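You operate a simulated robot arm through the tools that you are given. There is no shell and no other tool. Be economical: measure what you need, move in short steps, check, and stop when the job is done.

You are at the controls of a simulated robot arm. One attempt, no reset.

Task
Take the purple can on the prep bench top and put it away on the dirty side. Put the blue brush on the glass shelf. Put the blue ladle on the store shelf four. Put the peach mould on the store shelf three away on the wet tray one. Close the liners drawer. Press the feed button three times. Take the grease tin and leave it on the counter top. Take the brown bag and leave it on the white sheet. Do these in any order. Set down upright: purple can, peach mould, brown bag.

Only the result counts: the job must be done as asked and must still hold three seconds after the hand-in. Knocking over, shifting, dropping, spilling or breaking anything else fails it. Flat cloth is picked up by pressing the open fingertips on it (5 to 10 N) and closing them slowly along it; thin cloth reads only 2 to 8 mm in the jaws.

Robot
A 7-joint arm with a two-finger parallel gripper on a trunk, on a base that drives. Base frame: it is fixed to the floor where the robot stands at the start and does not move with it; the origin is under the middle of the robot, x ahead of it, y to its left, z up; the surface under the hand at the start is at about z = 900. Readings come in mm, rad, newtons and seconds.
Its first joint turns from -2.897 to 2.897 rad. Places, roughly: blue brush (9x4x5 cm) [600, -100, 900]; blue ladle (12x7x16 cm) [-1800, 2700, 1000]; brown bag [5750, -500, 1000]; counter top [4300, -400, 1000]; dirty side [800, -2600, 900]; feed button [4600, -400, 1000]; glass shelf (20x163 cm) [3920, -20, 1160]; grease tin [5500, -500, 1000]; liners drawer [1100, 4100, 700]; peach mould [-1750, 3500, 1000]; purple can [750, 0, 1000]; store shelf four [-1800, 3300, 1400]; wet tray one (18x36 cm) [940, -580, 900]; white sheet (15x15x1 cm) [5900, -500, 1000]. Payload 4.4 kg.
The tool frame sits at the grasp point between the pads (the TCP): z along the fingers, y along the line on which they close. The tips reach 23 mm beyond it. Largest opening 94 mm; finger width 38, thickness 10; the body of the gripper, 54 by 96 mm, starts 39 mm behind the TCP.
Orientation is that of the tool frame in the base frame, as [roll, pitch, yaw] about the fixed x, y, z axes, in that order (R = Rz(yaw) Ry(pitch) Rx(roll)). With the fingers straight down and closing along the base's y, the tool's x points along the base's -x, its y along +y and its z along -z.

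Tools
- The arm moves only by the tool move_arm. Its argument "deltas" is a list of rows, each a list of 3 entries, a list of its own where there are three numbers: the closure in counts, from 0 (fully open) to 255 (shut), then the shift along the tool's x, y, z in mm, then the turn, a rotation vector about the tool's x, y, z in rad. In form: [[claw, [tx, ty, tz], [ax, ay, az]], ...]. A call has 1 to 12 rows; each row shifts and turns the commanded pose from where the row before left it, along the tool's axes as they then stand. Rows are played at 5 a second. More than 50 mm and 0.15 rad between two rows, or a gripper value outside its range, and nothing of the call is played. Where a pose cannot be reached the arm comes as near as it can. A force on the tool above 40 N (or 10 N above the force at the start of the call, whichever is more), or a blocked arm, ends the call early, and 0.2 s more pass. The fingers move at their own pace (about 108 mm/s each) and stop on an object; they squeeze with about 23 N. The grip force told is the motor's: it shows also when the fingers shut on nothing. Time passes only in rows, and 0.2 s behind the last, so rows that do not move let the fingers close. It gives the time, the measured TCP pose, the force on the tool (base axes), the opening and the grip force at its end, in the units of the frame above (readings bear some noise), with the torque about the TCP (base axes, N m) and any sound that the robot's microphone picked up.
- Cameras (640 x 400 px; columns grow to the right, rows downward): "scene" is now at [178.2, 207.3, 1478.5]; the picture's right is [-0.41, -0.91, 0.00], its down [-0.49, 0.22, -0.84] and it looks along [0.77, -0.35, -0.54] (base axes); focal length 279 px, centre (320, 200). "wrist" rides on the gripper at [86, 16, -74] in the tool frame; the picture's right is [-0.18, 0.98, 0.00], its down [-0.58, -0.11, -0.81] and it looks along [-0.79, -0.15, 0.59] (tool axes); focal length 243 px, centre (320, 200). There is no depth. A picture from a camera that has moved, and an enlarged one, comes with that camera's place and axes in the base frame and with its lens. The place of the scene camera against the robot may be out by one fixed shift of up to 12 mm in any direction.
- capture(camera): a new picture of that camera. It takes no simulated time.
- roll_base(legs): drives the robot by 1 to 6 legs, each [ahead, left, turn to the left] in mm, mm and rad, along the robot's own axes; the way and the turn of a leg run together, so that a leg with both is an arc; at most 1500 mm and 3.142 rad a leg. The arm and the cameras ride along, it lands a little off, and it stops where it bumps. It gives what a move gives.
- pan_tilt(pan, tilt): turns the head with the scene camera to pan (to the left, within 2.094 rad either way) and tilt (down, from -0.506 to 1.204), counted from straight ahead of the robot. It gives what a move gives.
- close_up(camera, box): a new picture of the part [left, top, right, bottom] of that camera's present view, enlarged. It takes no simulated time.
- finish_job(): hands the job in; it is judged then, once.

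Work in short steps. Places have to be worked out from the pictures, the camera data and where the tool is seen: move nearer, look again, correct. Check each grasp and each placing, and mend what went wrong. You have 207 turns and 184 pictures in all, those below and enlarged ones among them. Open the gripper and draw the arm clear of the work before you hand the job in, unless the task says otherwise; then end with one line.

The tools are called after ">>>" by a JSON object that holds its "name" and its "arguments". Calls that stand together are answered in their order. move_arm: Moves the arm, as the interface text tells. Its arguments: {"type":"object","properties":{"deltas":{"type":"array","items":{"type":"array"}}},"required":["deltas"]} The other tools are called the same way: roll_base (legs) drives the base; pan_tilt (pan, tilt) turns the head that bears the scene camera; capture (camera) takes a picture; close_up (camera, box) takes an enlarged picture of a part of a camera's view; finish_job () hands the job in.

At the start:

```text
time_s: 0.0
tool_pos: [635.5, 19.9, 1144.7]
orientation: [-3.14, 0.0, 3.141]
ft_force: [0.3, -0.3, -0.4]
moment: [0.0, 0.0, -0.03]
grip_width: 94.0
grip_force: 0.0
robot x, y, heading: [-0.0, -0.5, 0.0]
head pan, tilt: [-0.428, 0.565]
```

scene: 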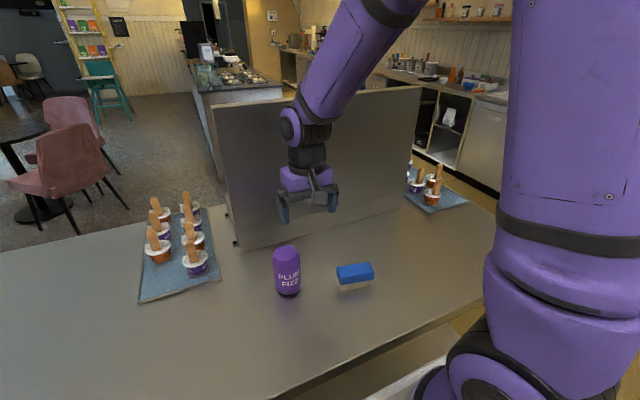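
wrist: 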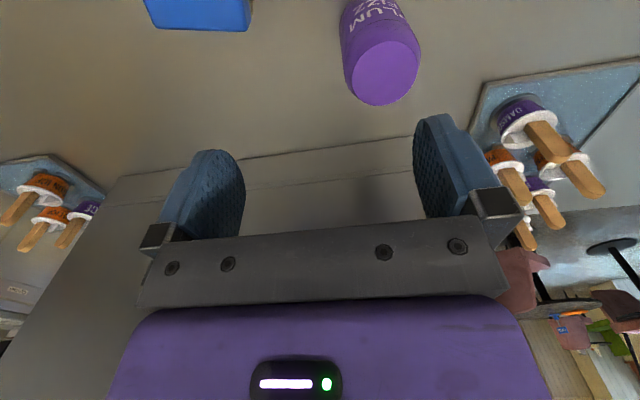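

The purple can looks to be at about (655, 75) and the brush at about (590, -80). Before moving I'll look around the room with the head, starting to the right, where the dirty side is.

>>> {"name": "pan_tilt", "arguments": {"pan": -1.3, "tilt": 0.3}}

>>> {"name": "capture", "arguments": {"camera": "scene"}}

>>> {"name": "pan_tilt", "arguments": {"pan": 0.2, "tilt": 0.3}}

>>> {"name": "capture", "arguments": {"camera": "scene"}}

>>> {"name": "pan_tilt", "arguments": {"pan": 1.5, "tilt": 0.3}}

>>> {"name": "capture", "arguments": {"camera": "scene"}}

```text
time_s: 1.2
tool_pos: [634.3, 18.0, 1144.3]
orientation: [-3.141, 0.001, 3.141]
ft_force: [0.0, 0.3, -0.9]
moment: [-0.01, 0.0, -0.01]
grip_width: 93.8
grip_force: 0.1
robot x, y, heading: [-2.7, -2.0, -0.004]
head pan, tilt: [-1.3, 0.3]
```

```text
181 pictures are left
camera scene: at [121.8, 154.4, 1502.8], right [-0.96, -0.27, 0.0], down [-0.08, 0.29, -0.96], along [0.26, -0.92, -0.3], focal length 279 px, centre (320, 200)
```

scene: 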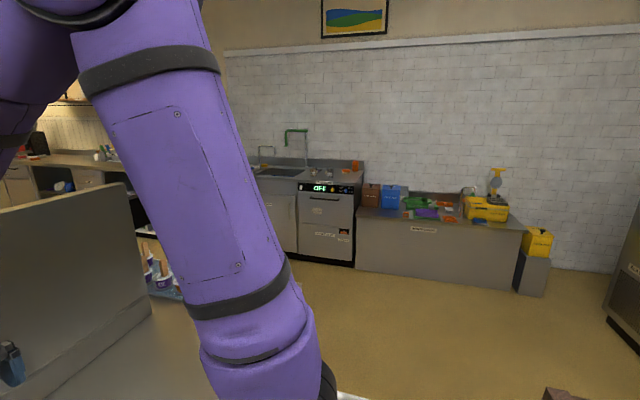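

```text
time_s: 2.8
tool_pos: [635.4, 18.0, 1144.6]
orientation: [-3.141, -0.001, 3.141]
ft_force: [-0.6, 0.2, 0.7]
moment: [-0.01, -0.02, 0.01]
grip_width: 93.8
grip_force: 0.1
robot x, y, heading: [0.9, 2.0, 0.001]
head pan, tilt: [0.201, 0.3]
```

```text
180 pictures are left
camera scene: at [188.3, 262.9, 1502.8], right [0.2, -0.98, 0.0], down [-0.29, -0.06, -0.96], along [0.94, 0.19, -0.3], focal length 279 px, centre (320, 200)
```

scene: 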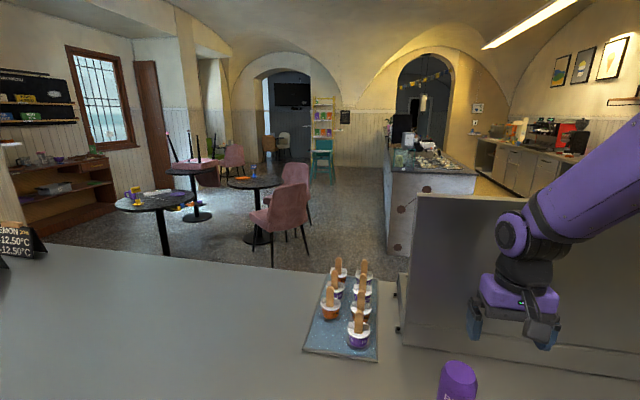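

```text
time_s: 4.2
tool_pos: [635.7, 17.8, 1144.4]
orientation: [3.141, -0.001, -3.141]
ft_force: [-0.2, 0.1, 0.2]
moment: [0.03, -0.02, -0.03]
grip_width: 94.2
grip_force: 0.0
robot x, y, heading: [2.0, -2.2, 0.0]
head pan, tilt: [1.499, 0.3]
```

```text
179 pictures are left
camera scene: at [103.6, 337.5, 1502.8], right [1.0, -0.07, 0.0], down [-0.02, -0.29, -0.96], along [0.07, 0.95, -0.3], focal length 279 px, centre (320, 200)
```

scene: 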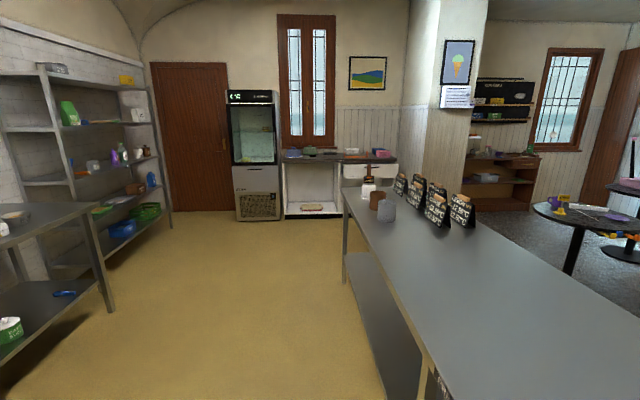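

I have the layout: sink wall at the right (-y), store shelves and drawer to the left. Starting with the can: I'll shift above it and look with the wrist camera.

>>> {"name": "move_arm", "arguments": {"deltas": [[0, [-12, 28, 0], [0, 0, 0]], [0, [-12, 28, 0], [0, 0, 0]], [0, [0, 0, 30], [0, 0, 0]], [0, [0, 0, 30], [0, 0, 0]], [0, [0, 0, 0], [0, 0, 0]]]}}

>>> {"name": "capture", "arguments": {"camera": "wrist"}}

>>> {"name": "pan_tilt", "arguments": {"pan": -0.25, "tilt": 0.75}}

>>> {"name": "capture", "arguments": {"camera": "scene"}}

```text
time_s: 5.5
tool_pos: [660.9, 72.8, 1083.9]
orientation: [-3.141, 0.0, 3.141]
ft_force: [-0.3, -0.9, 0.1]
moment: [-0.01, 0.01, 0.02]
grip_width: 93.8
grip_force: 0.0
robot x, y, heading: [1.9, -0.3, 0.004]
head pan, tilt: [1.499, 0.3]
```

```text
178 pictures are left
camera wrist: at [574.8, 89.4, 1159.3], right [0.18, 0.98, 0.0], down [0.58, -0.11, 0.81], along [0.79, -0.15, -0.59], focal length 243 px, centre (320, 200)
```

wrist: 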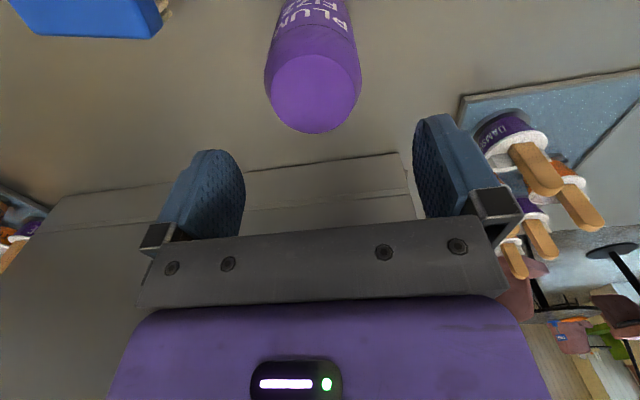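

```text
time_s: 7.2
tool_pos: [660.9, 72.5, 1083.9]
orientation: [-3.141, 0.001, 3.14]
ft_force: [1.0, 0.9, 1.1]
moment: [-0.01, -0.02, -0.01]
grip_width: 94.0
grip_force: 0.0
robot x, y, heading: [-0.0, 3.1, 0.001]
head pan, tilt: [-0.25, 0.75]
```

```text
177 pictures are left
camera scene: at [177.1, 224.0, 1462.4], right [-0.25, -0.97, 0.0], down [-0.66, 0.17, -0.73], along [0.71, -0.18, -0.68], focal length 279 px, centre (320, 200)
```

scene: 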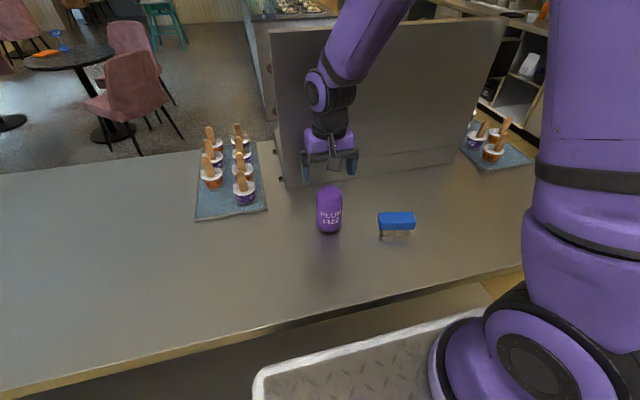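

Triangulated from the two wrist views, the can top is at about (656, 70, 1016) and about 58 mm across. I'll go down to z≈985 and close.

>>> {"name": "move_arm", "arguments": {"deltas": [[0, [5, -2, 0], [0, 0, 0]], [0, [0, 0, 33], [0, 0, 0]], [0, [0, 0, 33], [0, 0, 0]], [0, [0, 0, 33], [0, 0, 0]], [0, [0, 0, 0], [0, 0, 0]], [255, [0, 0, 0], [0, 0, 0]], [255, [0, 0, 0], [0, 0, 0]], [255, [0, 0, 0], [0, 0, 0]]]}}

>>> {"name": "capture", "arguments": {"camera": "scene"}}

```text
time_s: 9.0
tool_pos: [654.5, 72.0, 986.9]
orientation: [3.141, 0.001, -3.141]
ft_force: [0.4, -0.1, 0.1]
moment: [0.01, -0.02, 0.01]
grip_width: 64.5
grip_force: 23.2
robot x, y, heading: [4.4, 4.0, -0.001]
head pan, tilt: [-0.25, 0.75]
```

```text
176 pictures are left
camera scene: at [177.1, 223.9, 1462.4], right [-0.25, -0.97, 0.0], down [-0.66, 0.17, -0.73], along [0.71, -0.18, -0.68], focal length 279 px, centre (320, 200)
```

scene: 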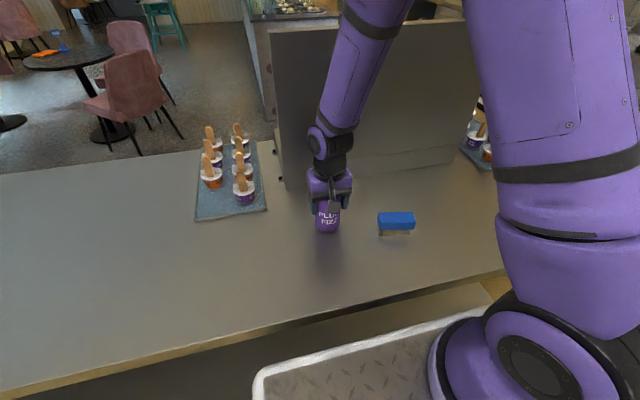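

The can is gripped (64.5 mm). I'll lift it, and look right and behind for floor obstacles before driving.

>>> {"name": "move_arm", "arguments": {"deltas": [[255, [0, 0, -40], [0, 0, 0]], [255, [0, 0, -50], [0, 0, 0]], [255, [0, 0, -50], [0, 0, 0]], [255, [0, 0, -40], [0, 0, 0]], [255, [0, 0, 0], [0, 0, 0]]]}}

>>> {"name": "pan_tilt", "arguments": {"pan": -2.0, "tilt": 0.55}}

>>> {"name": "capture", "arguments": {"camera": "scene"}}

```text
time_s: 10.2
tool_pos: [655.9, 68.3, 1165.0]
orientation: [-3.14, -0.001, -3.141]
ft_force: [-0.1, 0.7, -1.0]
moment: [0.01, 0.02, 0.02]
grip_width: 64.2
grip_force: 22.7
robot x, y, heading: [-3.0, 0.3, -0.005]
head pan, tilt: [-0.25, 0.75]
```

```text
time_s: 12.0
tool_pos: [656.8, 70.2, 1163.9]
orientation: [3.14, 0.002, 3.141]
ft_force: [0.0, -0.7, -0.8]
moment: [0.0, 0.0, 0.0]
grip_width: 64.3
grip_force: 22.9
robot x, y, heading: [-0.5, 2.3, 0.001]
head pan, tilt: [-2.0, 0.55]
```

```text
175 pictures are left
camera scene: at [59.5, 162.7, 1479.8], right [-0.91, 0.42, 0.0], down [0.22, 0.48, -0.85], along [-0.35, -0.78, -0.52], focal length 279 px, centre (320, 200)
```

scene: 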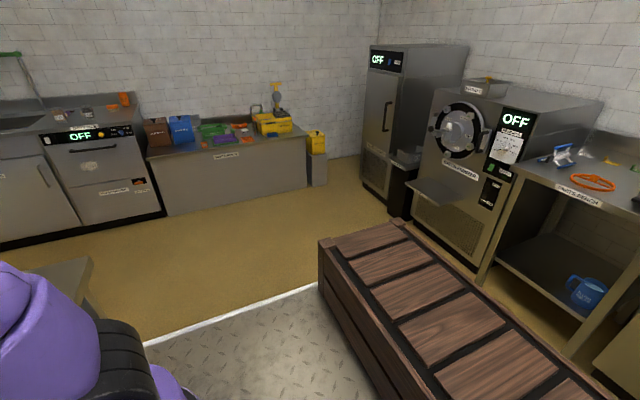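

The plate and crate behind seem to ride on the robot itself. I'll back off, strafe right past the bench end, and turn to face the sink wall.

>>> {"name": "roll_base", "arguments": {"legs": [[-150, 0, 0], [0, -1400, 0], [0, 0, -1.5708]]}}

>>> {"name": "pan_tilt", "arguments": {"pan": 0.3, "tilt": 0.5}}

>>> {"name": "capture", "arguments": {"camera": "scene"}}

```text
time_s: 23.6
tool_pos: [-79.0, -2040.3, 1164.1]
orientation: [-3.142, 0.0, 1.589]
ft_force: [-0.6, 0.3, -0.5]
moment: [0.04, 0.0, 0.0]
grip_width: 64.1
grip_force: 23.3
robot x, y, heading: [-159.5, -1384.6, -1.555]
head pan, tilt: [-2.0, 0.55]
```

```text
time_s: 25.7
tool_pos: [-78.8, -2040.3, 1163.9]
orientation: [-3.141, 0.001, 1.588]
ft_force: [-0.5, -0.1, -0.4]
moment: [-0.01, 0.02, 0.02]
grip_width: 64.0
grip_force: 22.9
robot x, y, heading: [-159.4, -1389.6, -1.552]
head pan, tilt: [0.3, 0.499]
```

```text
174 pictures are left
camera scene: at [101.4, -1558.6, 1484.4], right [-0.95, -0.31, 0.0], down [-0.15, 0.45, -0.88], along [0.27, -0.83, -0.48], focal length 279 px, centre (320, 200)
```

scene: 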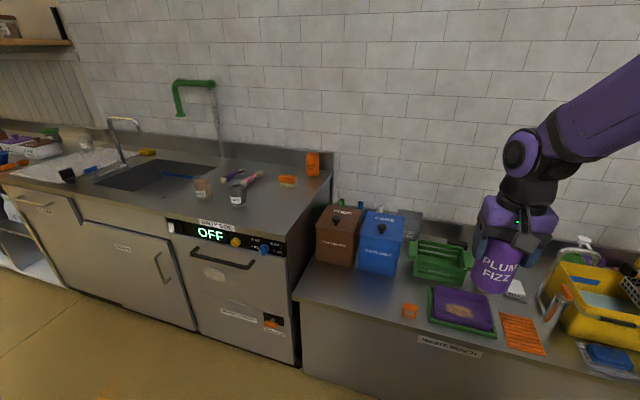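

The "DIRTY SIDE" label is centred near x≈765, and there is free counter around (640, -2430) to the right of the small cups. I'll drive the base so the hand hangs there.

>>> {"name": "roll_base", "arguments": {"legs": [[0, 715, -0.018], [330, 0, 0]]}}

>>> {"name": "capture", "arguments": {"camera": "scene"}}

>>> {"name": "capture", "arguments": {"camera": "wrist"}}

```text
time_s: 31.5
tool_pos: [639.6, -2368.2, 1164.1]
orientation: [3.141, -0.001, 1.576]
ft_force: [-0.1, 0.0, 0.3]
moment: [0.03, 0.0, 0.01]
grip_width: 64.3
grip_force: 23.2
robot x, y, heading: [560.9, -1712.6, -1.56]
head pan, tilt: [0.3, 0.499]
```

```text
173 pictures are left
camera scene: at [825.3, -1887.4, 1484.4], right [-0.95, -0.3, 0.0], down [-0.15, 0.46, -0.88], along [0.27, -0.84, -0.48], focal length 279 px, centre (320, 200)
```

scene: 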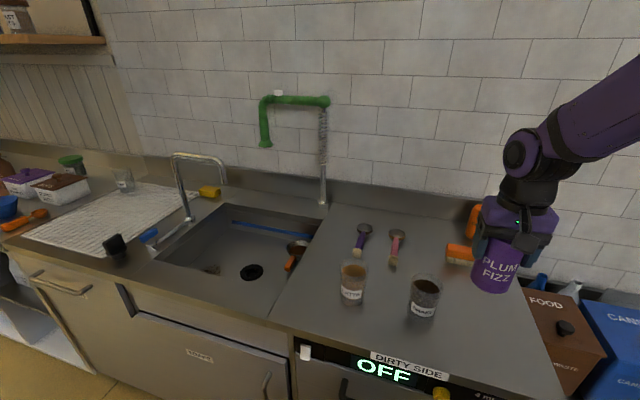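

```text
172 pictures are left
camera wrist: at [655.1, -2280.8, 1239.2], right [0.98, -0.18, 0.0], down [-0.1, -0.58, 0.81], along [-0.14, -0.79, -0.59], focal length 243 px, centre (320, 200)
```

wrist: 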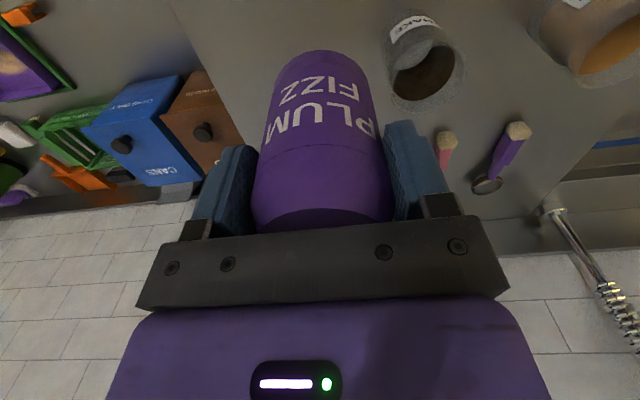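

Cup "shake" is at about (722, -2416) and the counter's right edge at x≈474, so I'll put the can at about (608, -2422). Moving over and lowering to just above the surface.

>>> {"name": "move_arm", "arguments": {"deltas": [[255, [-27, -16, 0], [0, 0, 0]], [255, [-27, -16, 0], [0, 0, 0]], [255, [0, 0, 40], [0, 0, 0]], [255, [0, 0, 40], [0, 0, 0]], [255, [0, 0, 40], [0, 0, 0]], [255, [0, 0, 30], [0, 0, 0]], [255, [0, 0, 10], [0, 0, 0]], [255, [0, 0, 0], [0, 0, 0]]]}}

>>> {"name": "capture", "arguments": {"camera": "scene"}}

```text
time_s: 33.3
tool_pos: [607.1, -2421.2, 1002.7]
orientation: [-3.141, 0.0, 1.578]
ft_force: [-0.5, 0.3, 0.2]
moment: [0.02, -0.01, 0.0]
grip_width: 64.2
grip_force: 22.4
robot x, y, heading: [563.6, -1714.1, -1.568]
head pan, tilt: [0.3, 0.499]
```

```text
171 pictures are left
camera scene: at [825.2, -1887.4, 1484.4], right [-0.95, -0.3, 0.0], down [-0.15, 0.46, -0.88], along [0.27, -0.84, -0.48], focal length 279 px, centre (320, 200)
```

scene: 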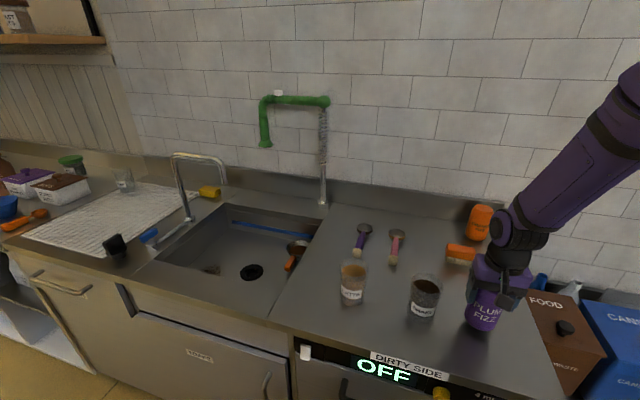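

Positioned; now I'll lower in small steps until contact.

>>> {"name": "move_arm", "arguments": {"deltas": [[255, [0, 0, 4], [0, 0, 0]], [255, [0, 0, 4], [0, 0, 0]], [255, [0, 0, 3], [0, 0, 0]], [255, [0, 0, 2], [0, 0, 0]], [255, [0, 0, 0], [0, 0, 0]]]}}

```text
time_s: 34.5
tool_pos: [606.2, -2421.4, 990.4]
orientation: [3.142, 0.001, 1.579]
ft_force: [0.2, -0.2, 0.4]
moment: [0.01, 0.0, 0.01]
grip_width: 64.2
grip_force: 22.7
robot x, y, heading: [564.0, -1715.2, -1.563]
head pan, tilt: [0.3, 0.499]
```

Not in contact yet; continuing in 2 mm steps.

>>> {"name": "move_arm", "arguments": {"deltas": [[255, [0, 0, 2], [0, 0, 0]], [255, [0, 0, 2], [0, 0, 0]], [255, [0, 0, 0], [0, 0, 0]]]}}

```text
time_s: 35.3
tool_pos: [607.5, -2422.0, 986.6]
orientation: [3.141, 0.001, 1.578]
ft_force: [-0.6, 0.9, 7.3]
moment: [0.05, 0.12, 0.02]
grip_width: 64.0
grip_force: 23.3
robot x, y, heading: [564.6, -1711.8, -1.564]
head pan, tilt: [0.3, 0.499]
```

Contact at 7 N. Opening and rising.

>>> {"name": "move_arm", "arguments": {"deltas": [[120, [0, 0, 0], [0, 0, 0]], [0, [0, 0, 0], [0, 0, 0]], [0, [0, 0, 0], [0, 0, 0]], [0, [0, 0, -30], [0, 0, 0]], [0, [0, 0, -50], [0, 0, 0]], [0, [0, 0, -50], [0, 0, 0]], [0, [0, 0, -50], [0, 0, 0]], [0, [0, 0, 0], [0, 0, 0]]]}}

>>> {"name": "capture", "arguments": {"camera": "scene"}}

```text
time_s: 37.1
tool_pos: [611.8, -2420.7, 1164.0]
orientation: [3.141, 0.0, 1.578]
ft_force: [0.5, -0.5, 0.2]
moment: [0.02, 0.02, 0.04]
grip_width: 94.1
grip_force: 0.0
robot x, y, heading: [564.1, -1711.2, -1.566]
head pan, tilt: [0.3, 0.499]
```

```text
170 pictures are left
camera scene: at [825.3, -1887.6, 1484.4], right [-0.95, -0.3, 0.0], down [-0.15, 0.46, -0.88], along [0.27, -0.84, -0.48], focal length 279 px, centre (320, 200)
```

scene: 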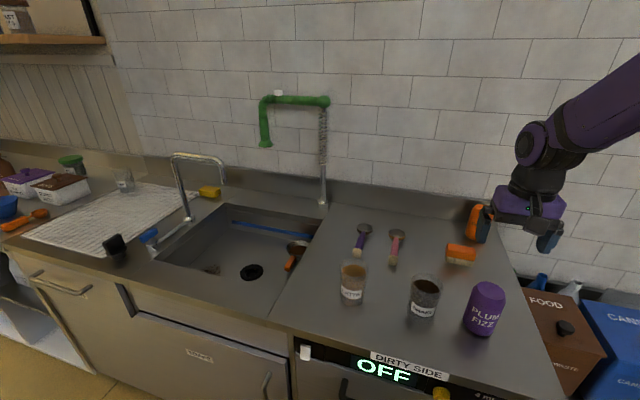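

The can stands upright on the dirty side. Returning by the same path to the prep bench for the brush.

>>> {"name": "roll_base", "arguments": {"legs": [[-330, 0, 0], [0, -715, 0], [0, 0, 1.568], [0, 1400, 0], [60, 0, 0]]}}

>>> {"name": "pan_tilt", "arguments": {"pan": -0.25, "tilt": 0.7}}

>>> {"name": "capture", "arguments": {"camera": "scene"}}

>>> {"name": "capture", "arguments": {"camera": "wrist"}}

```text
time_s: 53.5
tool_pos: [719.3, -26.0, 1162.9]
orientation: [-3.14, 0.0, 3.066]
ft_force: [0.3, 0.7, -0.4]
moment: [-0.01, -0.02, 0.01]
grip_width: 94.0
grip_force: 0.1
robot x, y, heading: [9.5, -13.6, -0.079]
head pan, tilt: [0.3, 0.499]
```

```text
time_s: 54.5
tool_pos: [718.9, -26.8, 1163.7]
orientation: [-3.141, 0.0, 3.064]
ft_force: [1.4, -0.1, 0.3]
moment: [0.02, 0.03, 0.0]
grip_width: 94.3
grip_force: 0.1
robot x, y, heading: [12.4, -12.3, -0.079]
head pan, tilt: [-0.25, 0.7]
```

```text
169 pictures are left
camera scene: at [205.1, 197.6, 1466.7], right [-0.32, -0.95, 0.0], down [-0.61, 0.21, -0.77], along [0.72, -0.25, -0.64], focal length 279 px, centre (320, 200)
```

scene: 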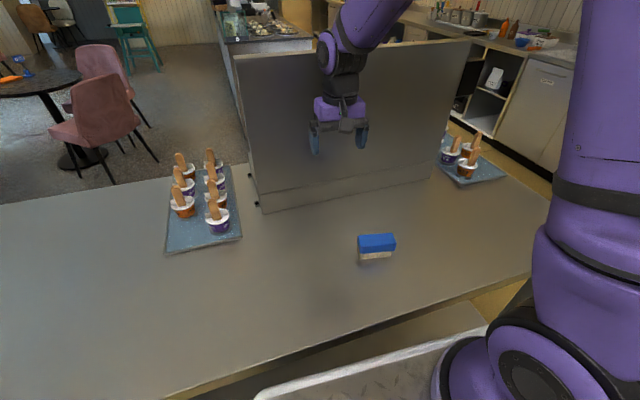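

```text
168 pictures are left
camera wrist: at [634.5, -3.3, 1239.4], right [0.26, 0.97, 0.0], down [0.57, -0.15, 0.81], along [0.78, -0.21, -0.59], focal length 243 px, centre (320, 200)
```

wrist: 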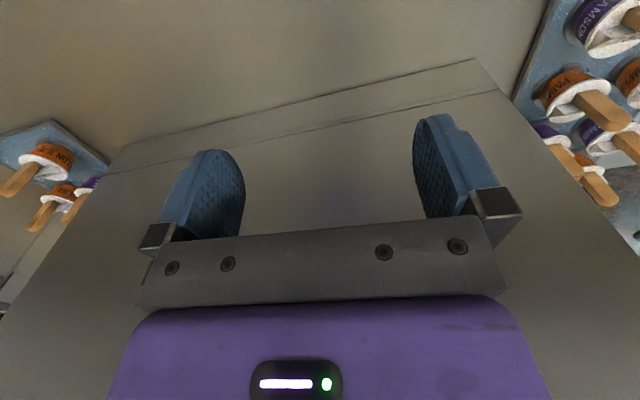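

Brush top centre is at about (591, -85, 945), its long axis tilted 0.19 rad from y. I'll back up 100 mm, correct heading, then turn the gripper to close across it.

>>> {"name": "roll_base", "arguments": {"legs": [[-100, 0, 0.08]]}}

>>> {"name": "move_arm", "arguments": {"deltas": [[0, [0, 0, 0], [0, 0, -0.145]], [0, [0, 0, 0], [0, 0, -0.145]], [0, [0, 0, 0], [0, 0, -0.145]], [0, [0, 0, 0], [0, 0, -0.145]], [0, [0, 0, 0], [0, 0, -0.145]], [0, [0, 0, 0], [0, 0, -0.145]], [0, [0, 0, 0], [0, 0, -0.145]], [0, [0, 0, 0], [0, 0, -0.145]], [0, [0, 0, 0], [0, 0, -0.145]], [0, [0, 0, 0], [0, 0, 0]]]}}

>>> {"name": "capture", "arguments": {"camera": "scene"}}

>>> {"name": "capture", "arguments": {"camera": "wrist"}}

```text
time_s: 55.6
tool_pos: [620.9, 37.1, 1163.8]
orientation: [3.141, -0.001, -3.137]
ft_force: [0.0, 0.4, -0.7]
moment: [0.0, 0.01, -0.02]
grip_width: 94.3
grip_force: 0.1
robot x, y, heading: [-83.3, -6.4, 0.009]
head pan, tilt: [-0.25, 0.7]
```

```text
time_s: 57.8
tool_pos: [620.6, 35.4, 1164.0]
orientation: [-3.14, -0.001, -1.829]
ft_force: [0.1, -0.5, 0.2]
moment: [-0.02, -0.01, 0.01]
grip_width: 94.0
grip_force: 0.0
robot x, y, heading: [-89.3, -5.5, 0.004]
head pan, tilt: [-0.25, 0.7]
```

```text
167 pictures are left
camera scene: at [90.9, 216.8, 1466.7], right [-0.24, -0.97, 0.0], down [-0.62, 0.16, -0.76], along [0.74, -0.19, -0.64], focal length 279 px, centre (320, 200)
```

scene: 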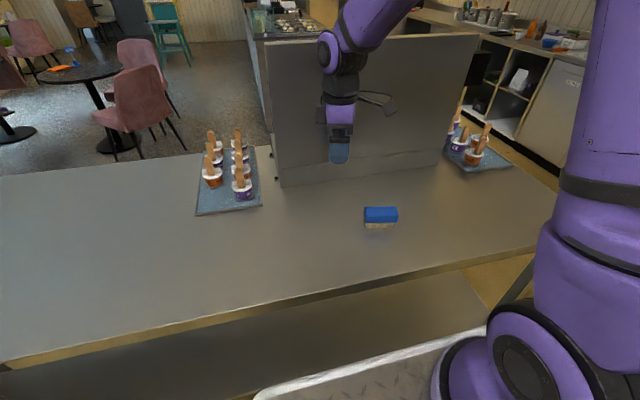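

```text
166 pictures are left
camera wrist: at [582.8, -44.2, 1239.9], right [-0.9, 0.43, 0.0], down [0.25, 0.53, 0.81], along [0.35, 0.73, -0.59], focal length 243 px, centre (320, 200)
```

wrist: 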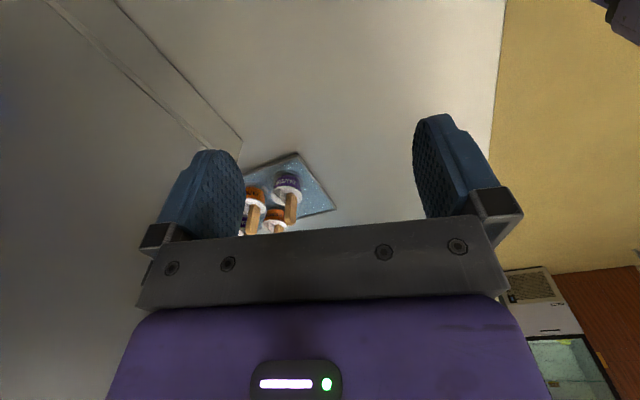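

Turning the last bit and moving over the brush, then lowering to about z=1040 for a wrist look.

>>> {"name": "move_arm", "arguments": {"deltas": [[0, [0, 0, 0], [0, 0, -0.07]], [0, [42, 2, 0], [0, 0, 0]], [0, [42, 2, 0], [0, 0, 0]], [0, [40, 2, 0], [0, 0, 0]], [0, [0, 0, 42], [0, 0, 0]], [0, [0, 0, 42], [0, 0, 0]], [0, [0, 0, 40], [0, 0, 0]], [0, [0, 0, 0], [0, 0, 0]]]}}

>>> {"name": "capture", "arguments": {"camera": "wrist"}}

>>> {"name": "capture", "arguments": {"camera": "scene"}}

```text
time_s: 59.6
tool_pos: [589.6, -86.4, 1040.5]
orientation: [-3.141, 0.0, -1.76]
ft_force: [0.6, 0.4, 0.6]
moment: [-0.02, -0.03, 0.03]
grip_width: 93.9
grip_force: 0.2
robot x, y, heading: [-85.8, -5.6, 0.003]
head pan, tilt: [-0.25, 0.7]
```

```text
165 pictures are left
camera wrist: at [558.2, -168.1, 1114.9], right [-0.93, 0.37, 0.0], down [0.22, 0.55, 0.81], along [0.3, 0.75, -0.59], focal length 243 px, centre (320, 200)
```

wrist: 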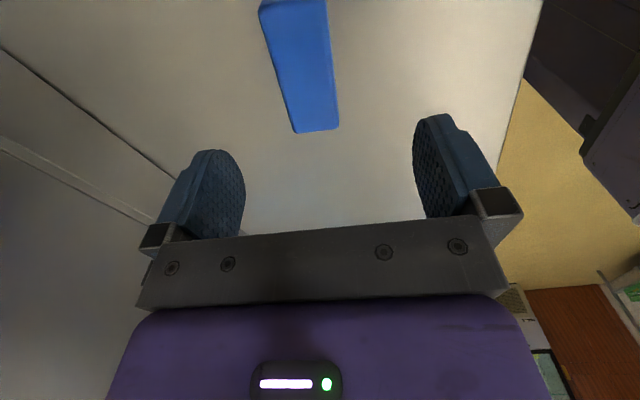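

```text
164 pictures are left
camera scene: at [90.8, 216.8, 1466.7], right [-0.24, -0.97, 0.0], down [-0.62, 0.16, -0.76], along [0.74, -0.19, -0.64], focal length 279 px, centre (320, 200)
```

scene: 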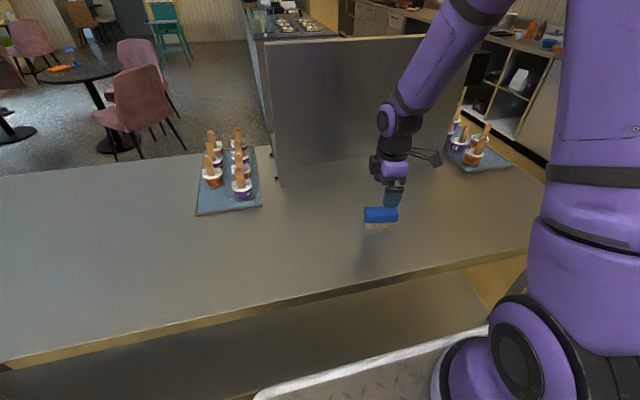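

Wrist view puts the brush centre at (597, -91). I'll correct by about 9 mm, go down to z≈930 and close.

>>> {"name": "move_arm", "arguments": {"deltas": [[0, [3, -9, 0], [0, 0, 0]], [0, [0, 0, 40], [0, 0, 0]], [0, [0, 0, 40], [0, 0, 0]], [0, [0, 0, 28], [0, 0, 0]], [0, [0, 0, 0], [0, 0, 0]], [255, [0, 0, 0], [0, 0, 0]], [255, [0, 0, 0], [0, 0, 0]], [255, [0, 0, 0], [0, 0, 0]]]}}

>>> {"name": "capture", "arguments": {"camera": "wrist"}}

```text
time_s: 61.4
tool_pos: [599.0, -89.2, 929.1]
orientation: [3.141, 0.001, -1.76]
ft_force: [0.4, -0.4, -0.9]
moment: [-0.01, 0.01, 0.0]
grip_width: 39.6
grip_force: 23.1
robot x, y, heading: [-86.8, -6.6, 0.001]
head pan, tilt: [-0.25, 0.7]
```

```text
163 pictures are left
camera wrist: at [566.8, -171.4, 1004.8], right [-0.93, 0.37, 0.0], down [0.22, 0.55, 0.81], along [0.3, 0.75, -0.59], focal length 243 px, centre (320, 200)
```

wrist: 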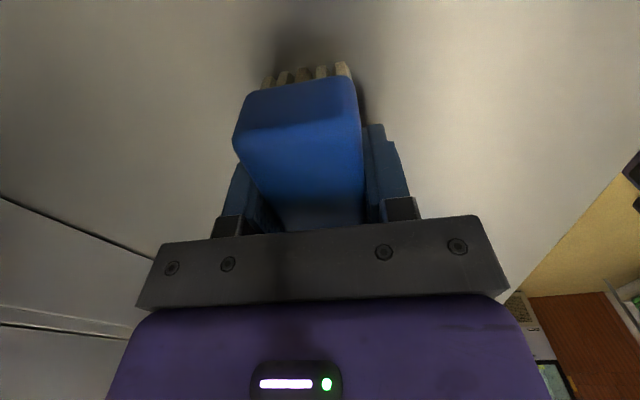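

Brush gripped (39.6 mm). Lifting, turning the gripper back to straight, then driving around the bench's right end and looking toward the counter island.

>>> {"name": "move_arm", "arguments": {"deltas": [[255, [0, 0, -50], [0, 0, 0]], [255, [0, 0, -50], [0, 0, 0]], [255, [0, 0, -50], [0, 0, 0]], [255, [0, 0, -50], [0, 0, 0.14]], [255, [0, 0, -50], [0, 0, 0.14]], [255, [0, 0, -40], [0, 0, 0.14]], [255, [0, 0, 0], [0, 0, 0.14]], [255, [0, 0, 0], [0, 0, 0.14]], [255, [0, 0, 0], [0, 0, 0.14]], [255, [0, 0, 0], [0, 0, 0.14]], [255, [0, 0, 0], [0, 0, 0.14]], [255, [0, 0, 0], [0, 0, 0.14]]]}}

>>> {"name": "roll_base", "arguments": {"legs": [[-80, 0, 0], [0, -1350, 0], [1500, 0, 0]]}}

>>> {"name": "pan_tilt", "arguments": {"pan": 0.2, "tilt": 0.25}}

>>> {"name": "capture", "arguments": {"camera": "scene"}}

```text
time_s: 64.0
tool_pos: [600.1, -89.7, 1222.7]
orientation: [3.14, -0.001, -3.025]
ft_force: [0.0, 0.5, 0.0]
moment: [0.02, -0.05, -0.03]
grip_width: 39.6
grip_force: 23.2
robot x, y, heading: [-88.6, -2.3, 0.008]
head pan, tilt: [-0.25, 0.7]
```

```text
time_s: 78.2
tool_pos: [2005.8, -1419.4, 1222.6]
orientation: [3.141, -0.002, -3.035]
ft_force: [-0.2, 0.7, -0.5]
moment: [-0.02, 0.01, -0.02]
grip_width: 39.7
grip_force: 23.4
robot x, y, heading: [1316.3, -1327.9, -0.01]
head pan, tilt: [-0.25, 0.7]
```

```text
time_s: 79.1
tool_pos: [2005.5, -1419.0, 1223.2]
orientation: [-3.141, -0.001, -3.035]
ft_force: [-0.2, -0.6, -1.2]
moment: [0.02, -0.01, 0.0]
grip_width: 39.5
grip_force: 23.0
robot x, y, heading: [1317.5, -1327.9, -0.011]
head pan, tilt: [0.201, 0.25]
```

```text
162 pictures are left
camera scene: at [1509.3, -1066.6, 1507.4], right [0.19, -0.98, 0.0], down [-0.24, -0.05, -0.97], along [0.95, 0.18, -0.25], focal length 279 px, centre (320, 200)
```

scene: 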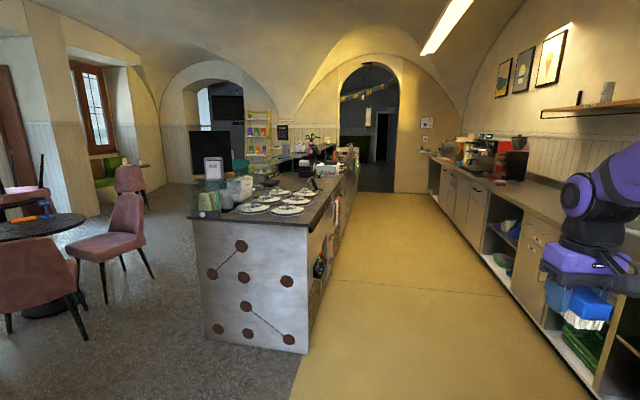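

The island's near end is at x≈3000, y from about -700 to 30, with the glass shelf along its left (customer) side. I'll drive to stand in front of the end at y≈-20 and look closely.

>>> {"name": "roll_base", "arguments": {"legs": [[650, 0, 0.01], [0, 1300, 0]]}}

>>> {"name": "pan_tilt", "arguments": {"pan": -0.2, "tilt": 0.3}}

>>> {"name": "capture", "arguments": {"camera": "scene"}}

```text
time_s: 88.8
tool_pos: [2638.1, -99.3, 1221.6]
orientation: [3.141, -0.001, -3.016]
ft_force: [-0.2, 0.3, -1.3]
moment: [0.03, -0.02, 0.01]
grip_width: 39.6
grip_force: 23.0
robot x, y, heading: [1951.4, -19.1, 0.014]
head pan, tilt: [0.201, 0.25]
```

```text
time_s: 89.7
tool_pos: [2638.1, -99.7, 1222.4]
orientation: [3.14, 0.0, -3.015]
ft_force: [0.2, 0.1, -0.2]
moment: [0.0, 0.05, 0.01]
grip_width: 39.7
grip_force: 23.3
robot x, y, heading: [1954.1, -21.6, 0.013]
head pan, tilt: [-0.201, 0.3]
```

```text
161 pictures are left
camera scene: at [2136.1, 206.8, 1502.8], right [-0.19, -0.98, 0.0], down [-0.29, 0.06, -0.96], along [0.94, -0.18, -0.3], focal length 279 px, centre (320, 200)
```

scene: 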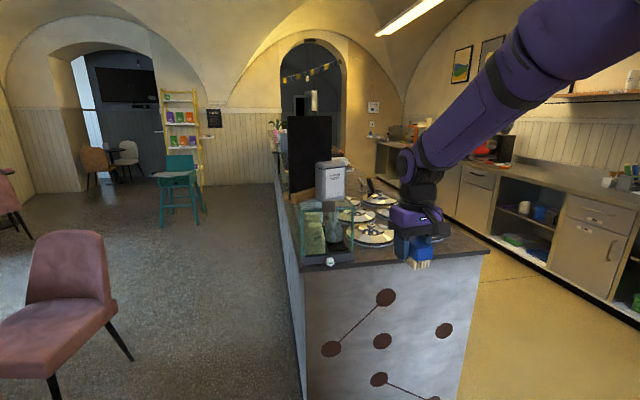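

I'll zoom in on the glass shelf at the island's left end.

>>> {"name": "close_up", "arguments": {"camera": "scene", "box": [260, 110, 420, 280]}}

```text
2.35 times, centred on (340, 195) of scene
camera zoom: at [2136.1, 206.8, 1502.8], right [-0.19, -0.98, 0.0], down [-0.29, 0.06, -0.96], along [0.94, -0.18, -0.3], focal length 657 px, centre (273, 212)
```

zoom: 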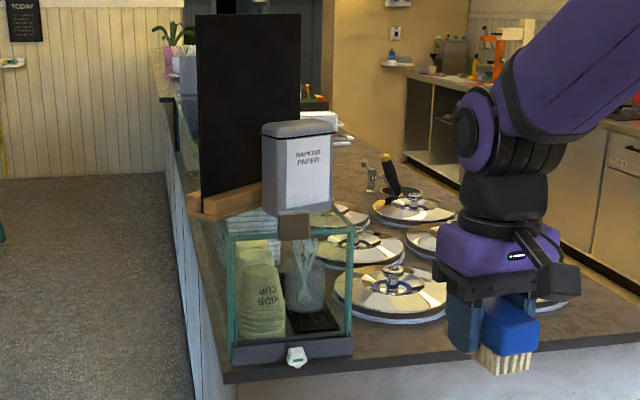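

The shelf top near its end carries a chalkboard and napkin dispenser. I'll move to the customer side to look for free space on it.

>>> {"name": "roll_base", "arguments": {"legs": [[0, 600, 0], [650, 0, 0]]}}

>>> {"name": "pan_tilt", "arguments": {"pan": -0.7, "tilt": 0.3}}

>>> {"name": "capture", "arguments": {"camera": "scene"}}

```text
time_s: 96.3
tool_pos: [3286.6, 529.2, 1222.0]
orientation: [-3.141, 0.0, -2.997]
ft_force: [-0.2, -0.2, -0.6]
moment: [-0.03, 0.04, -0.02]
grip_width: 39.9
grip_force: 23.1
robot x, y, heading: [2594.7, 594.3, 0.03]
head pan, tilt: [-0.201, 0.3]
```

```text
time_s: 97.3
tool_pos: [3286.2, 528.2, 1222.5]
orientation: [-3.141, 0.0, -2.997]
ft_force: [-0.3, -0.3, -0.6]
moment: [0.05, -0.04, -0.01]
grip_width: 39.5
grip_force: 22.9
robot x, y, heading: [2598.5, 597.3, 0.032]
head pan, tilt: [-0.7, 0.3]
```

```text
159 pictures are left
camera scene: at [2759.6, 783.1, 1502.8], right [-0.62, -0.78, 0.0], down [-0.23, 0.18, -0.96], along [0.75, -0.59, -0.3], focal length 279 px, centre (320, 200)
```

scene: 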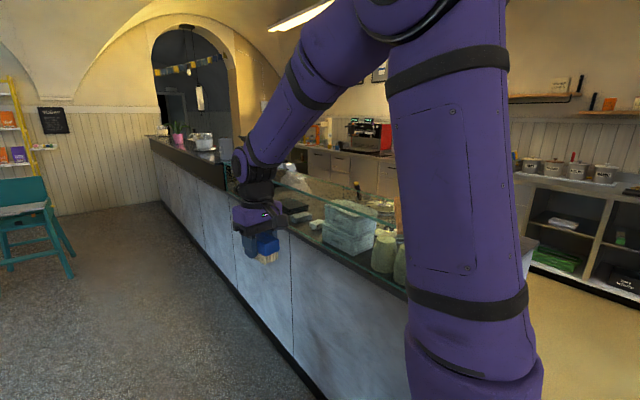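

The arm blocks the view. I'll turn the robot right 0.5 and pan nearly ahead so the shelf is seen left of the arm.

>>> {"name": "roll_base", "arguments": {"legs": [[0, 0, -0.5]]}}

>>> {"name": "pan_tilt", "arguments": {"pan": 0.0, "tilt": 0.35}}

>>> {"name": "capture", "arguments": {"camera": "scene"}}

```text
time_s: 99.1
tool_pos: [3168.0, 202.5, 1221.5]
orientation: [-3.141, 0.0, 2.781]
ft_force: [0.2, 0.3, -0.5]
moment: [-0.01, -0.03, -0.02]
grip_width: 39.4
grip_force: 22.9
robot x, y, heading: [2599.0, 595.9, -0.48]
head pan, tilt: [-0.7, 0.3]
```

```text
time_s: 100.2
tool_pos: [3167.5, 203.4, 1222.7]
orientation: [-3.14, 0.001, 2.781]
ft_force: [-0.3, -0.5, -0.4]
moment: [0.07, -0.01, 0.0]
grip_width: 39.3
grip_force: 23.0
robot x, y, heading: [2601.5, 591.9, -0.479]
head pan, tilt: [0.0, 0.351]
```

```text
158 pictures are left
camera scene: at [2872.9, 723.1, 1498.1], right [-0.46, -0.89, 0.0], down [-0.31, 0.16, -0.94], along [0.83, -0.43, -0.34], focal length 279 px, centre (320, 200)
```

scene: 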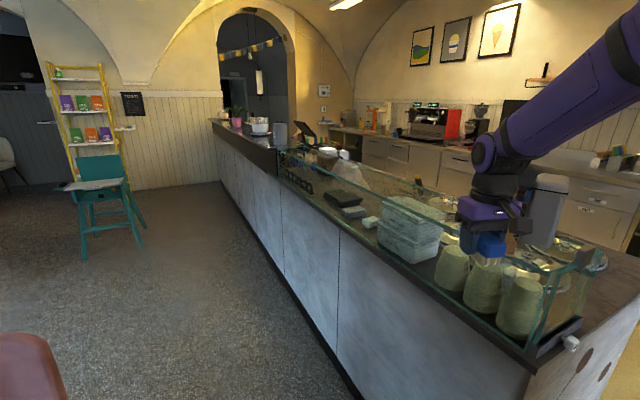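

Clear view now; zoom on the shelf's middle.

>>> {"name": "close_up", "arguments": {"camera": "scene", "box": [270, 120, 610, 340]}}

```text
1.82 times, centred on (440, 230) of scene
camera zoom: at [2872.9, 723.1, 1498.1], right [-0.46, -0.89, 0.0], down [-0.31, 0.16, -0.94], along [0.83, -0.43, -0.34], focal length 508 px, centre (102, 146)
```

zoom: 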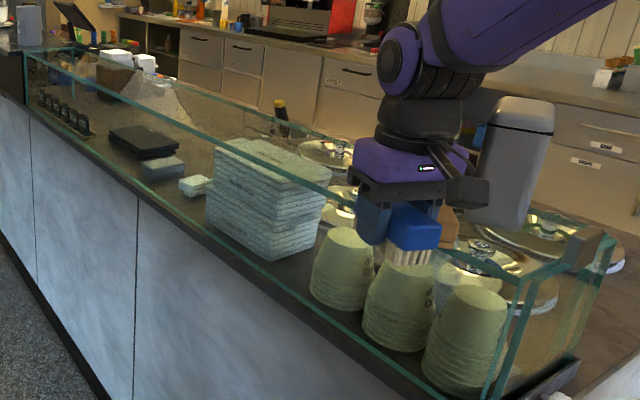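

The shelf front edge runs at y≈60, so its middle is y≈-40, and it's empty from x≈3450 on. Before driving further I'll look left for chairs near the path.

>>> {"name": "pan_tilt", "arguments": {"pan": 1.2, "tilt": 0.6}}

>>> {"name": "capture", "arguments": {"camera": "scene"}}

```text
time_s: 101.6
tool_pos: [3166.9, 201.9, 1223.1]
orientation: [-3.141, -0.001, 2.78]
ft_force: [0.8, 0.1, 0.0]
moment: [0.02, -0.02, 0.01]
grip_width: 39.6
grip_force: 22.7
robot x, y, heading: [2594.9, 593.2, -0.476]
head pan, tilt: [1.201, 0.6]
```

```text
156 pictures are left
camera scene: at [2856.4, 824.4, 1475.3], right [0.66, -0.75, 0.0], down [-0.42, -0.37, -0.83], along [0.62, 0.55, -0.56], focal length 279 px, centre (320, 200)
```

scene: 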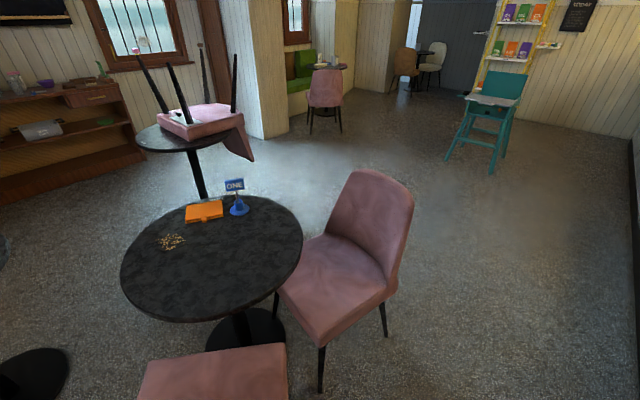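

Chairs lie at y≥1040, so I'll stand parallel to the island at about (3100, 480), heading 0, and reach to the right.

>>> {"name": "roll_base", "arguments": {"legs": [[0, 0, 0.476], [0, -110, 0], [500, 0, 0]]}}

>>> {"name": "pan_tilt", "arguments": {"pan": -0.5, "tilt": 0.5}}

>>> {"name": "capture", "arguments": {"camera": "scene"}}

```text
time_s: 106.6
tool_pos: [3770.3, 394.3, 1221.7]
orientation: [3.14, 0.001, -3.028]
ft_force: [1.1, 0.2, -0.7]
moment: [0.01, -0.03, 0.0]
grip_width: 39.7
grip_force: 22.8
robot x, y, heading: [3085.3, 481.2, -0.003]
head pan, tilt: [1.201, 0.6]
```

```text
time_s: 108.4
tool_pos: [3771.7, 394.9, 1222.0]
orientation: [3.141, 0.0, -3.028]
ft_force: [0.4, 0.3, -1.4]
moment: [-0.03, -0.03, 0.01]
grip_width: 39.6
grip_force: 22.6
robot x, y, heading: [3083.2, 483.6, -0.002]
head pan, tilt: [-0.499, 0.499]
```

```text
155 pictures are left
camera scene: at [3261.4, 682.8, 1484.4], right [-0.48, -0.88, 0.0], down [-0.42, 0.23, -0.88], along [0.77, -0.42, -0.48], focal length 279 px, centre (320, 200)
```

scene: 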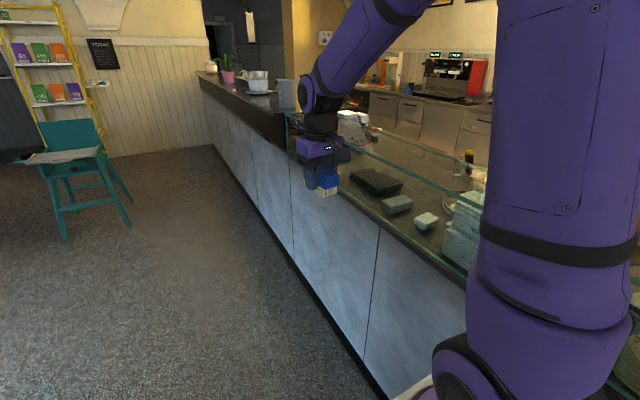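

Raising 40 mm and moving the hand over the shelf at (3640, -40).

>>> {"name": "move_arm", "arguments": {"deltas": [[255, [0, 0, -40], [0, 0, 0]], [255, [17.8, -41.7, 0], [0, 0, 0]], [255, [17.8, -41.7, 0], [0, 0, 0]], [255, [17.8, -41.7, 0], [0, 0, 0]], [255, [17.8, -41.7, 0], [0, 0, 0]], [255, [17.8, -41.7, 0], [0, 0, 0]], [255, [17.8, -41.7, 0], [0, 0, 0]], [255, [17.8, -41.7, 0], [0, 0, 0]], [255, [17.8, -41.7, 0], [0, 0, 0]], [255, [17.8, -41.7, 0], [0, 0, 0]], [255, [17.8, -41.7, 0], [0, 0, 0]], [255, [0, 0, 0], [0, 0, 0]]]}}

>>> {"name": "capture", "arguments": {"camera": "scene"}}

>>> {"name": "capture", "arguments": {"camera": "wrist"}}

```text
time_s: 111.0
tool_pos: [3641.3, -42.5, 1262.0]
orientation: [3.141, -0.001, -3.029]
ft_force: [-0.7, 0.1, -0.7]
moment: [-0.02, 0.03, 0.02]
grip_width: 39.8
grip_force: 22.9
robot x, y, heading: [3083.3, 484.4, -0.0]
head pan, tilt: [-0.499, 0.499]
```

```text
154 pictures are left
camera scene: at [3261.4, 682.8, 1484.4], right [-0.48, -0.88, 0.0], down [-0.42, 0.23, -0.88], along [0.77, -0.42, -0.48], focal length 279 px, centre (320, 200)
```

scene: 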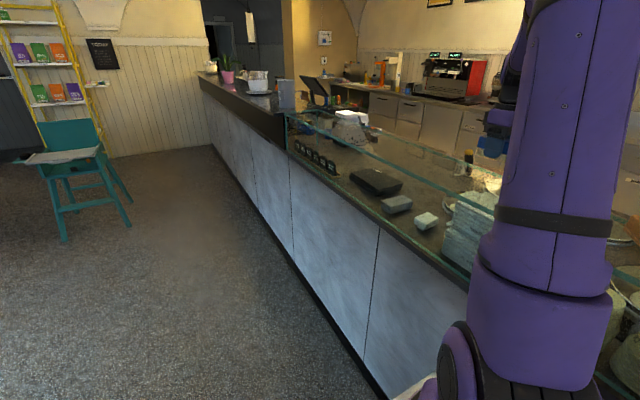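

```text
153 pictures are left
camera wrist: at [3554.2, -35.5, 1336.7], right [0.07, 1.0, 0.0], down [0.59, -0.04, 0.81], along [0.8, -0.06, -0.59], focal length 243 px, centre (320, 200)
```

wrist: 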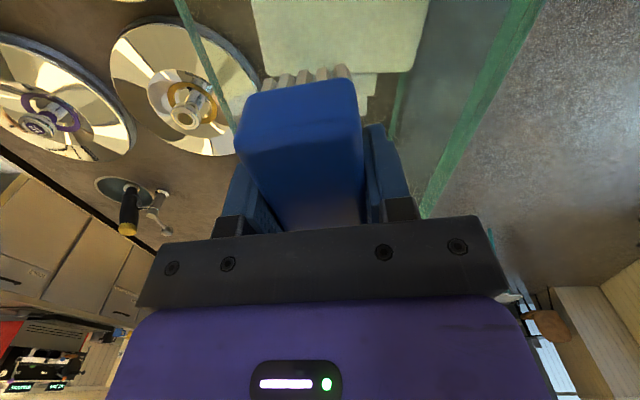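

Edges of the glass seen by the wrist camera put the shelf between y≈-115 and 85, centre about -17. I'll shift 22 mm that way and lower to near contact.

>>> {"name": "move_arm", "arguments": {"deltas": [[255, [0, 22, 0], [0, 0, 0]], [255, [0, 0, 28], [0, 0, 0]], [255, [0, 0, 25], [0, 0, 0]], [255, [0, 0, 4], [0, 0, 0]], [255, [0, 0, 2], [0, 0, 0]], [255, [0, 0, 0], [0, 0, 0]]]}}

>>> {"name": "capture", "arguments": {"camera": "wrist"}}

```text
time_s: 112.4
tool_pos: [3640.7, -17.5, 1202.8]
orientation: [-3.141, 0.001, -3.029]
ft_force: [0.8, 0.0, -0.5]
moment: [0.0, 0.0, -0.01]
grip_width: 39.5
grip_force: 22.9
robot x, y, heading: [3085.3, 479.5, -0.004]
head pan, tilt: [-0.499, 0.499]
```

```text
152 pictures are left
camera wrist: at [3552.3, -11.7, 1277.8], right [0.07, 1.0, 0.0], down [0.59, -0.04, 0.81], along [0.8, -0.06, -0.59], focal length 243 px, centre (320, 200)
```

wrist: 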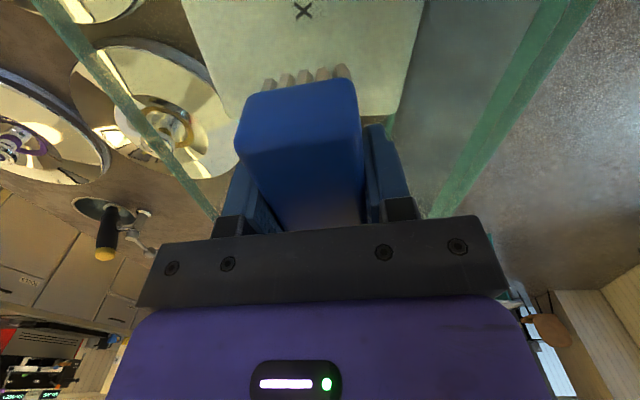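

Well centred between the glass edges. Lowering in 2-3 mm steps.

>>> {"name": "move_arm", "arguments": {"deltas": [[255, [0, 0, 3], [0, 0, 0]], [255, [0, 0, 3], [0, 0, 0]], [255, [0, 0, 2], [0, 0, 0]], [255, [0, 0, 2], [0, 0, 0]], [255, [0, 0, 0], [0, 0, 0]]]}}

```text
time_s: 113.6
tool_pos: [3639.0, -17.8, 1194.8]
orientation: [-3.139, 0.002, -3.031]
ft_force: [-1.3, -2.9, 17.4]
moment: [-0.01, 0.17, 0.02]
grip_width: 40.0
grip_force: 22.5
robot x, y, heading: [3085.4, 482.5, -0.009]
head pan, tilt: [-0.499, 0.499]
```

Contact (17 N). I'll ease up 1 mm, open, and lift away.

>>> {"name": "move_arm", "arguments": {"deltas": [[255, [0, 0, -1.5], [0, 0, 0]], [150, [0, 0, 0], [0, 0, 0]], [60, [0, 0, 0], [0, 0, 0]], [0, [0, 0, 0], [0, 0, 0]], [0, [0, 0, 0], [0, 0, 0]], [0, [0, 0, -30], [0, 0, 0]], [0, [0, 0, -40], [0, 0, 0]], [0, [0, 0, -40], [0, 0, 0]], [0, [0, 0, 0], [0, 0, 0]]]}}

>>> {"name": "capture", "arguments": {"camera": "wrist"}}

```text
time_s: 115.6
tool_pos: [3637.0, -19.1, 1307.9]
orientation: [3.141, 0.0, -3.03]
ft_force: [-0.3, -0.7, 0.1]
moment: [0.05, -0.01, 0.0]
grip_width: 94.1
grip_force: 0.0
robot x, y, heading: [3082.4, 480.7, -0.007]
head pan, tilt: [-0.499, 0.499]
```

```text
151 pictures are left
camera wrist: at [3548.9, -13.7, 1382.1], right [0.07, 1.0, 0.0], down [0.59, -0.04, 0.81], along [0.8, -0.06, -0.59], focal length 243 px, centre (320, 200)
```

wrist: 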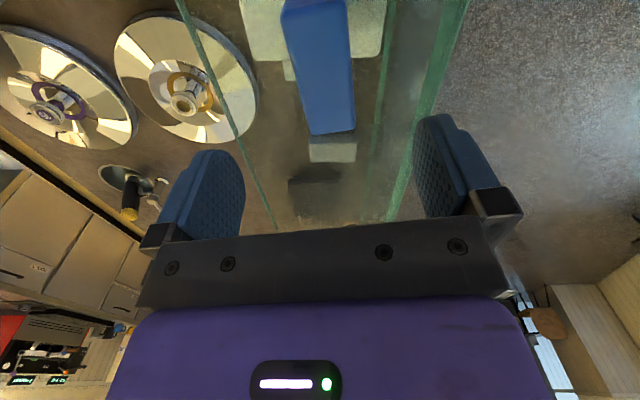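

The brush rests on the glass shelf. Swinging the arm back ahead of the robot, then driving around to the staff side of the island.

>>> {"name": "move_arm", "arguments": {"deltas": [[0, [-17.8, 41.7, 0], [0, 0, 0]], [0, [-17.8, 41.7, 0], [0, 0, 0]], [0, [-17.8, 41.7, 0], [0, 0, 0]], [0, [-17.8, 41.7, 0], [0, 0, 0]], [0, [-17.8, 41.7, 0], [0, 0, 0]], [0, [-17.8, 41.7, 0], [0, 0, 0]], [0, [-17.8, 41.7, 0], [0, 0, 0]], [0, [-17.8, 41.7, 0], [0, 0, 0]], [0, [-17.8, 41.7, 0], [0, 0, 0]], [0, [-17.8, 41.7, 0], [0, 0, 0]], [0, [0, 0, 0], [0, 0, -0.11]]]}}

>>> {"name": "roll_base", "arguments": {"legs": [[-1100, 0, 0.008], [0, -1300, 0], [0, -500, 0], [1500, 0, 0], [900, 0, 0], [0, 0, 1.571]]}}

>>> {"name": "pan_tilt", "arguments": {"pan": -0.4, "tilt": 0.4}}

>>> {"name": "capture", "arguments": {"camera": "scene"}}

```text
time_s: 118.0
tool_pos: [3770.2, 417.7, 1303.4]
orientation: [-3.141, 0.0, -2.919]
ft_force: [0.0, 0.4, -0.1]
moment: [0.02, 0.0, -0.02]
grip_width: 94.0
grip_force: 0.0
robot x, y, heading: [3083.0, 481.5, -0.002]
head pan, tilt: [-0.499, 0.499]
```

```text
time_s: 147.1
tool_pos: [4497.0, -608.1, 1301.8]
orientation: [-3.141, 0.0, -1.354]
ft_force: [0.0, -0.1, 0.2]
moment: [0.04, -0.01, 0.05]
grip_width: 94.1
grip_force: 0.0
robot x, y, heading: [4430.5, -1289.4, 1.56]
head pan, tilt: [-0.499, 0.499]
```

```text
time_s: 147.8
tool_pos: [4497.8, -606.1, 1303.3]
orientation: [3.141, 0.0, -1.355]
ft_force: [0.2, -0.2, 0.5]
moment: [0.0, 0.01, -0.01]
grip_width: 94.0
grip_force: 0.0
robot x, y, heading: [4428.6, -1290.9, 1.562]
head pan, tilt: [-0.4, 0.4]
```

```text
150 pictures are left
camera scene: at [4228.0, -1094.8, 1493.5], right [0.92, -0.4, 0.0], down [-0.15, -0.36, -0.92], along [0.37, 0.84, -0.39], focal length 279 px, centre (320, 200)
```

scene: 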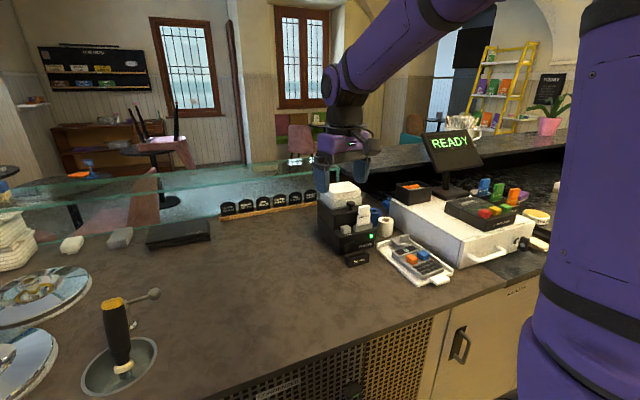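

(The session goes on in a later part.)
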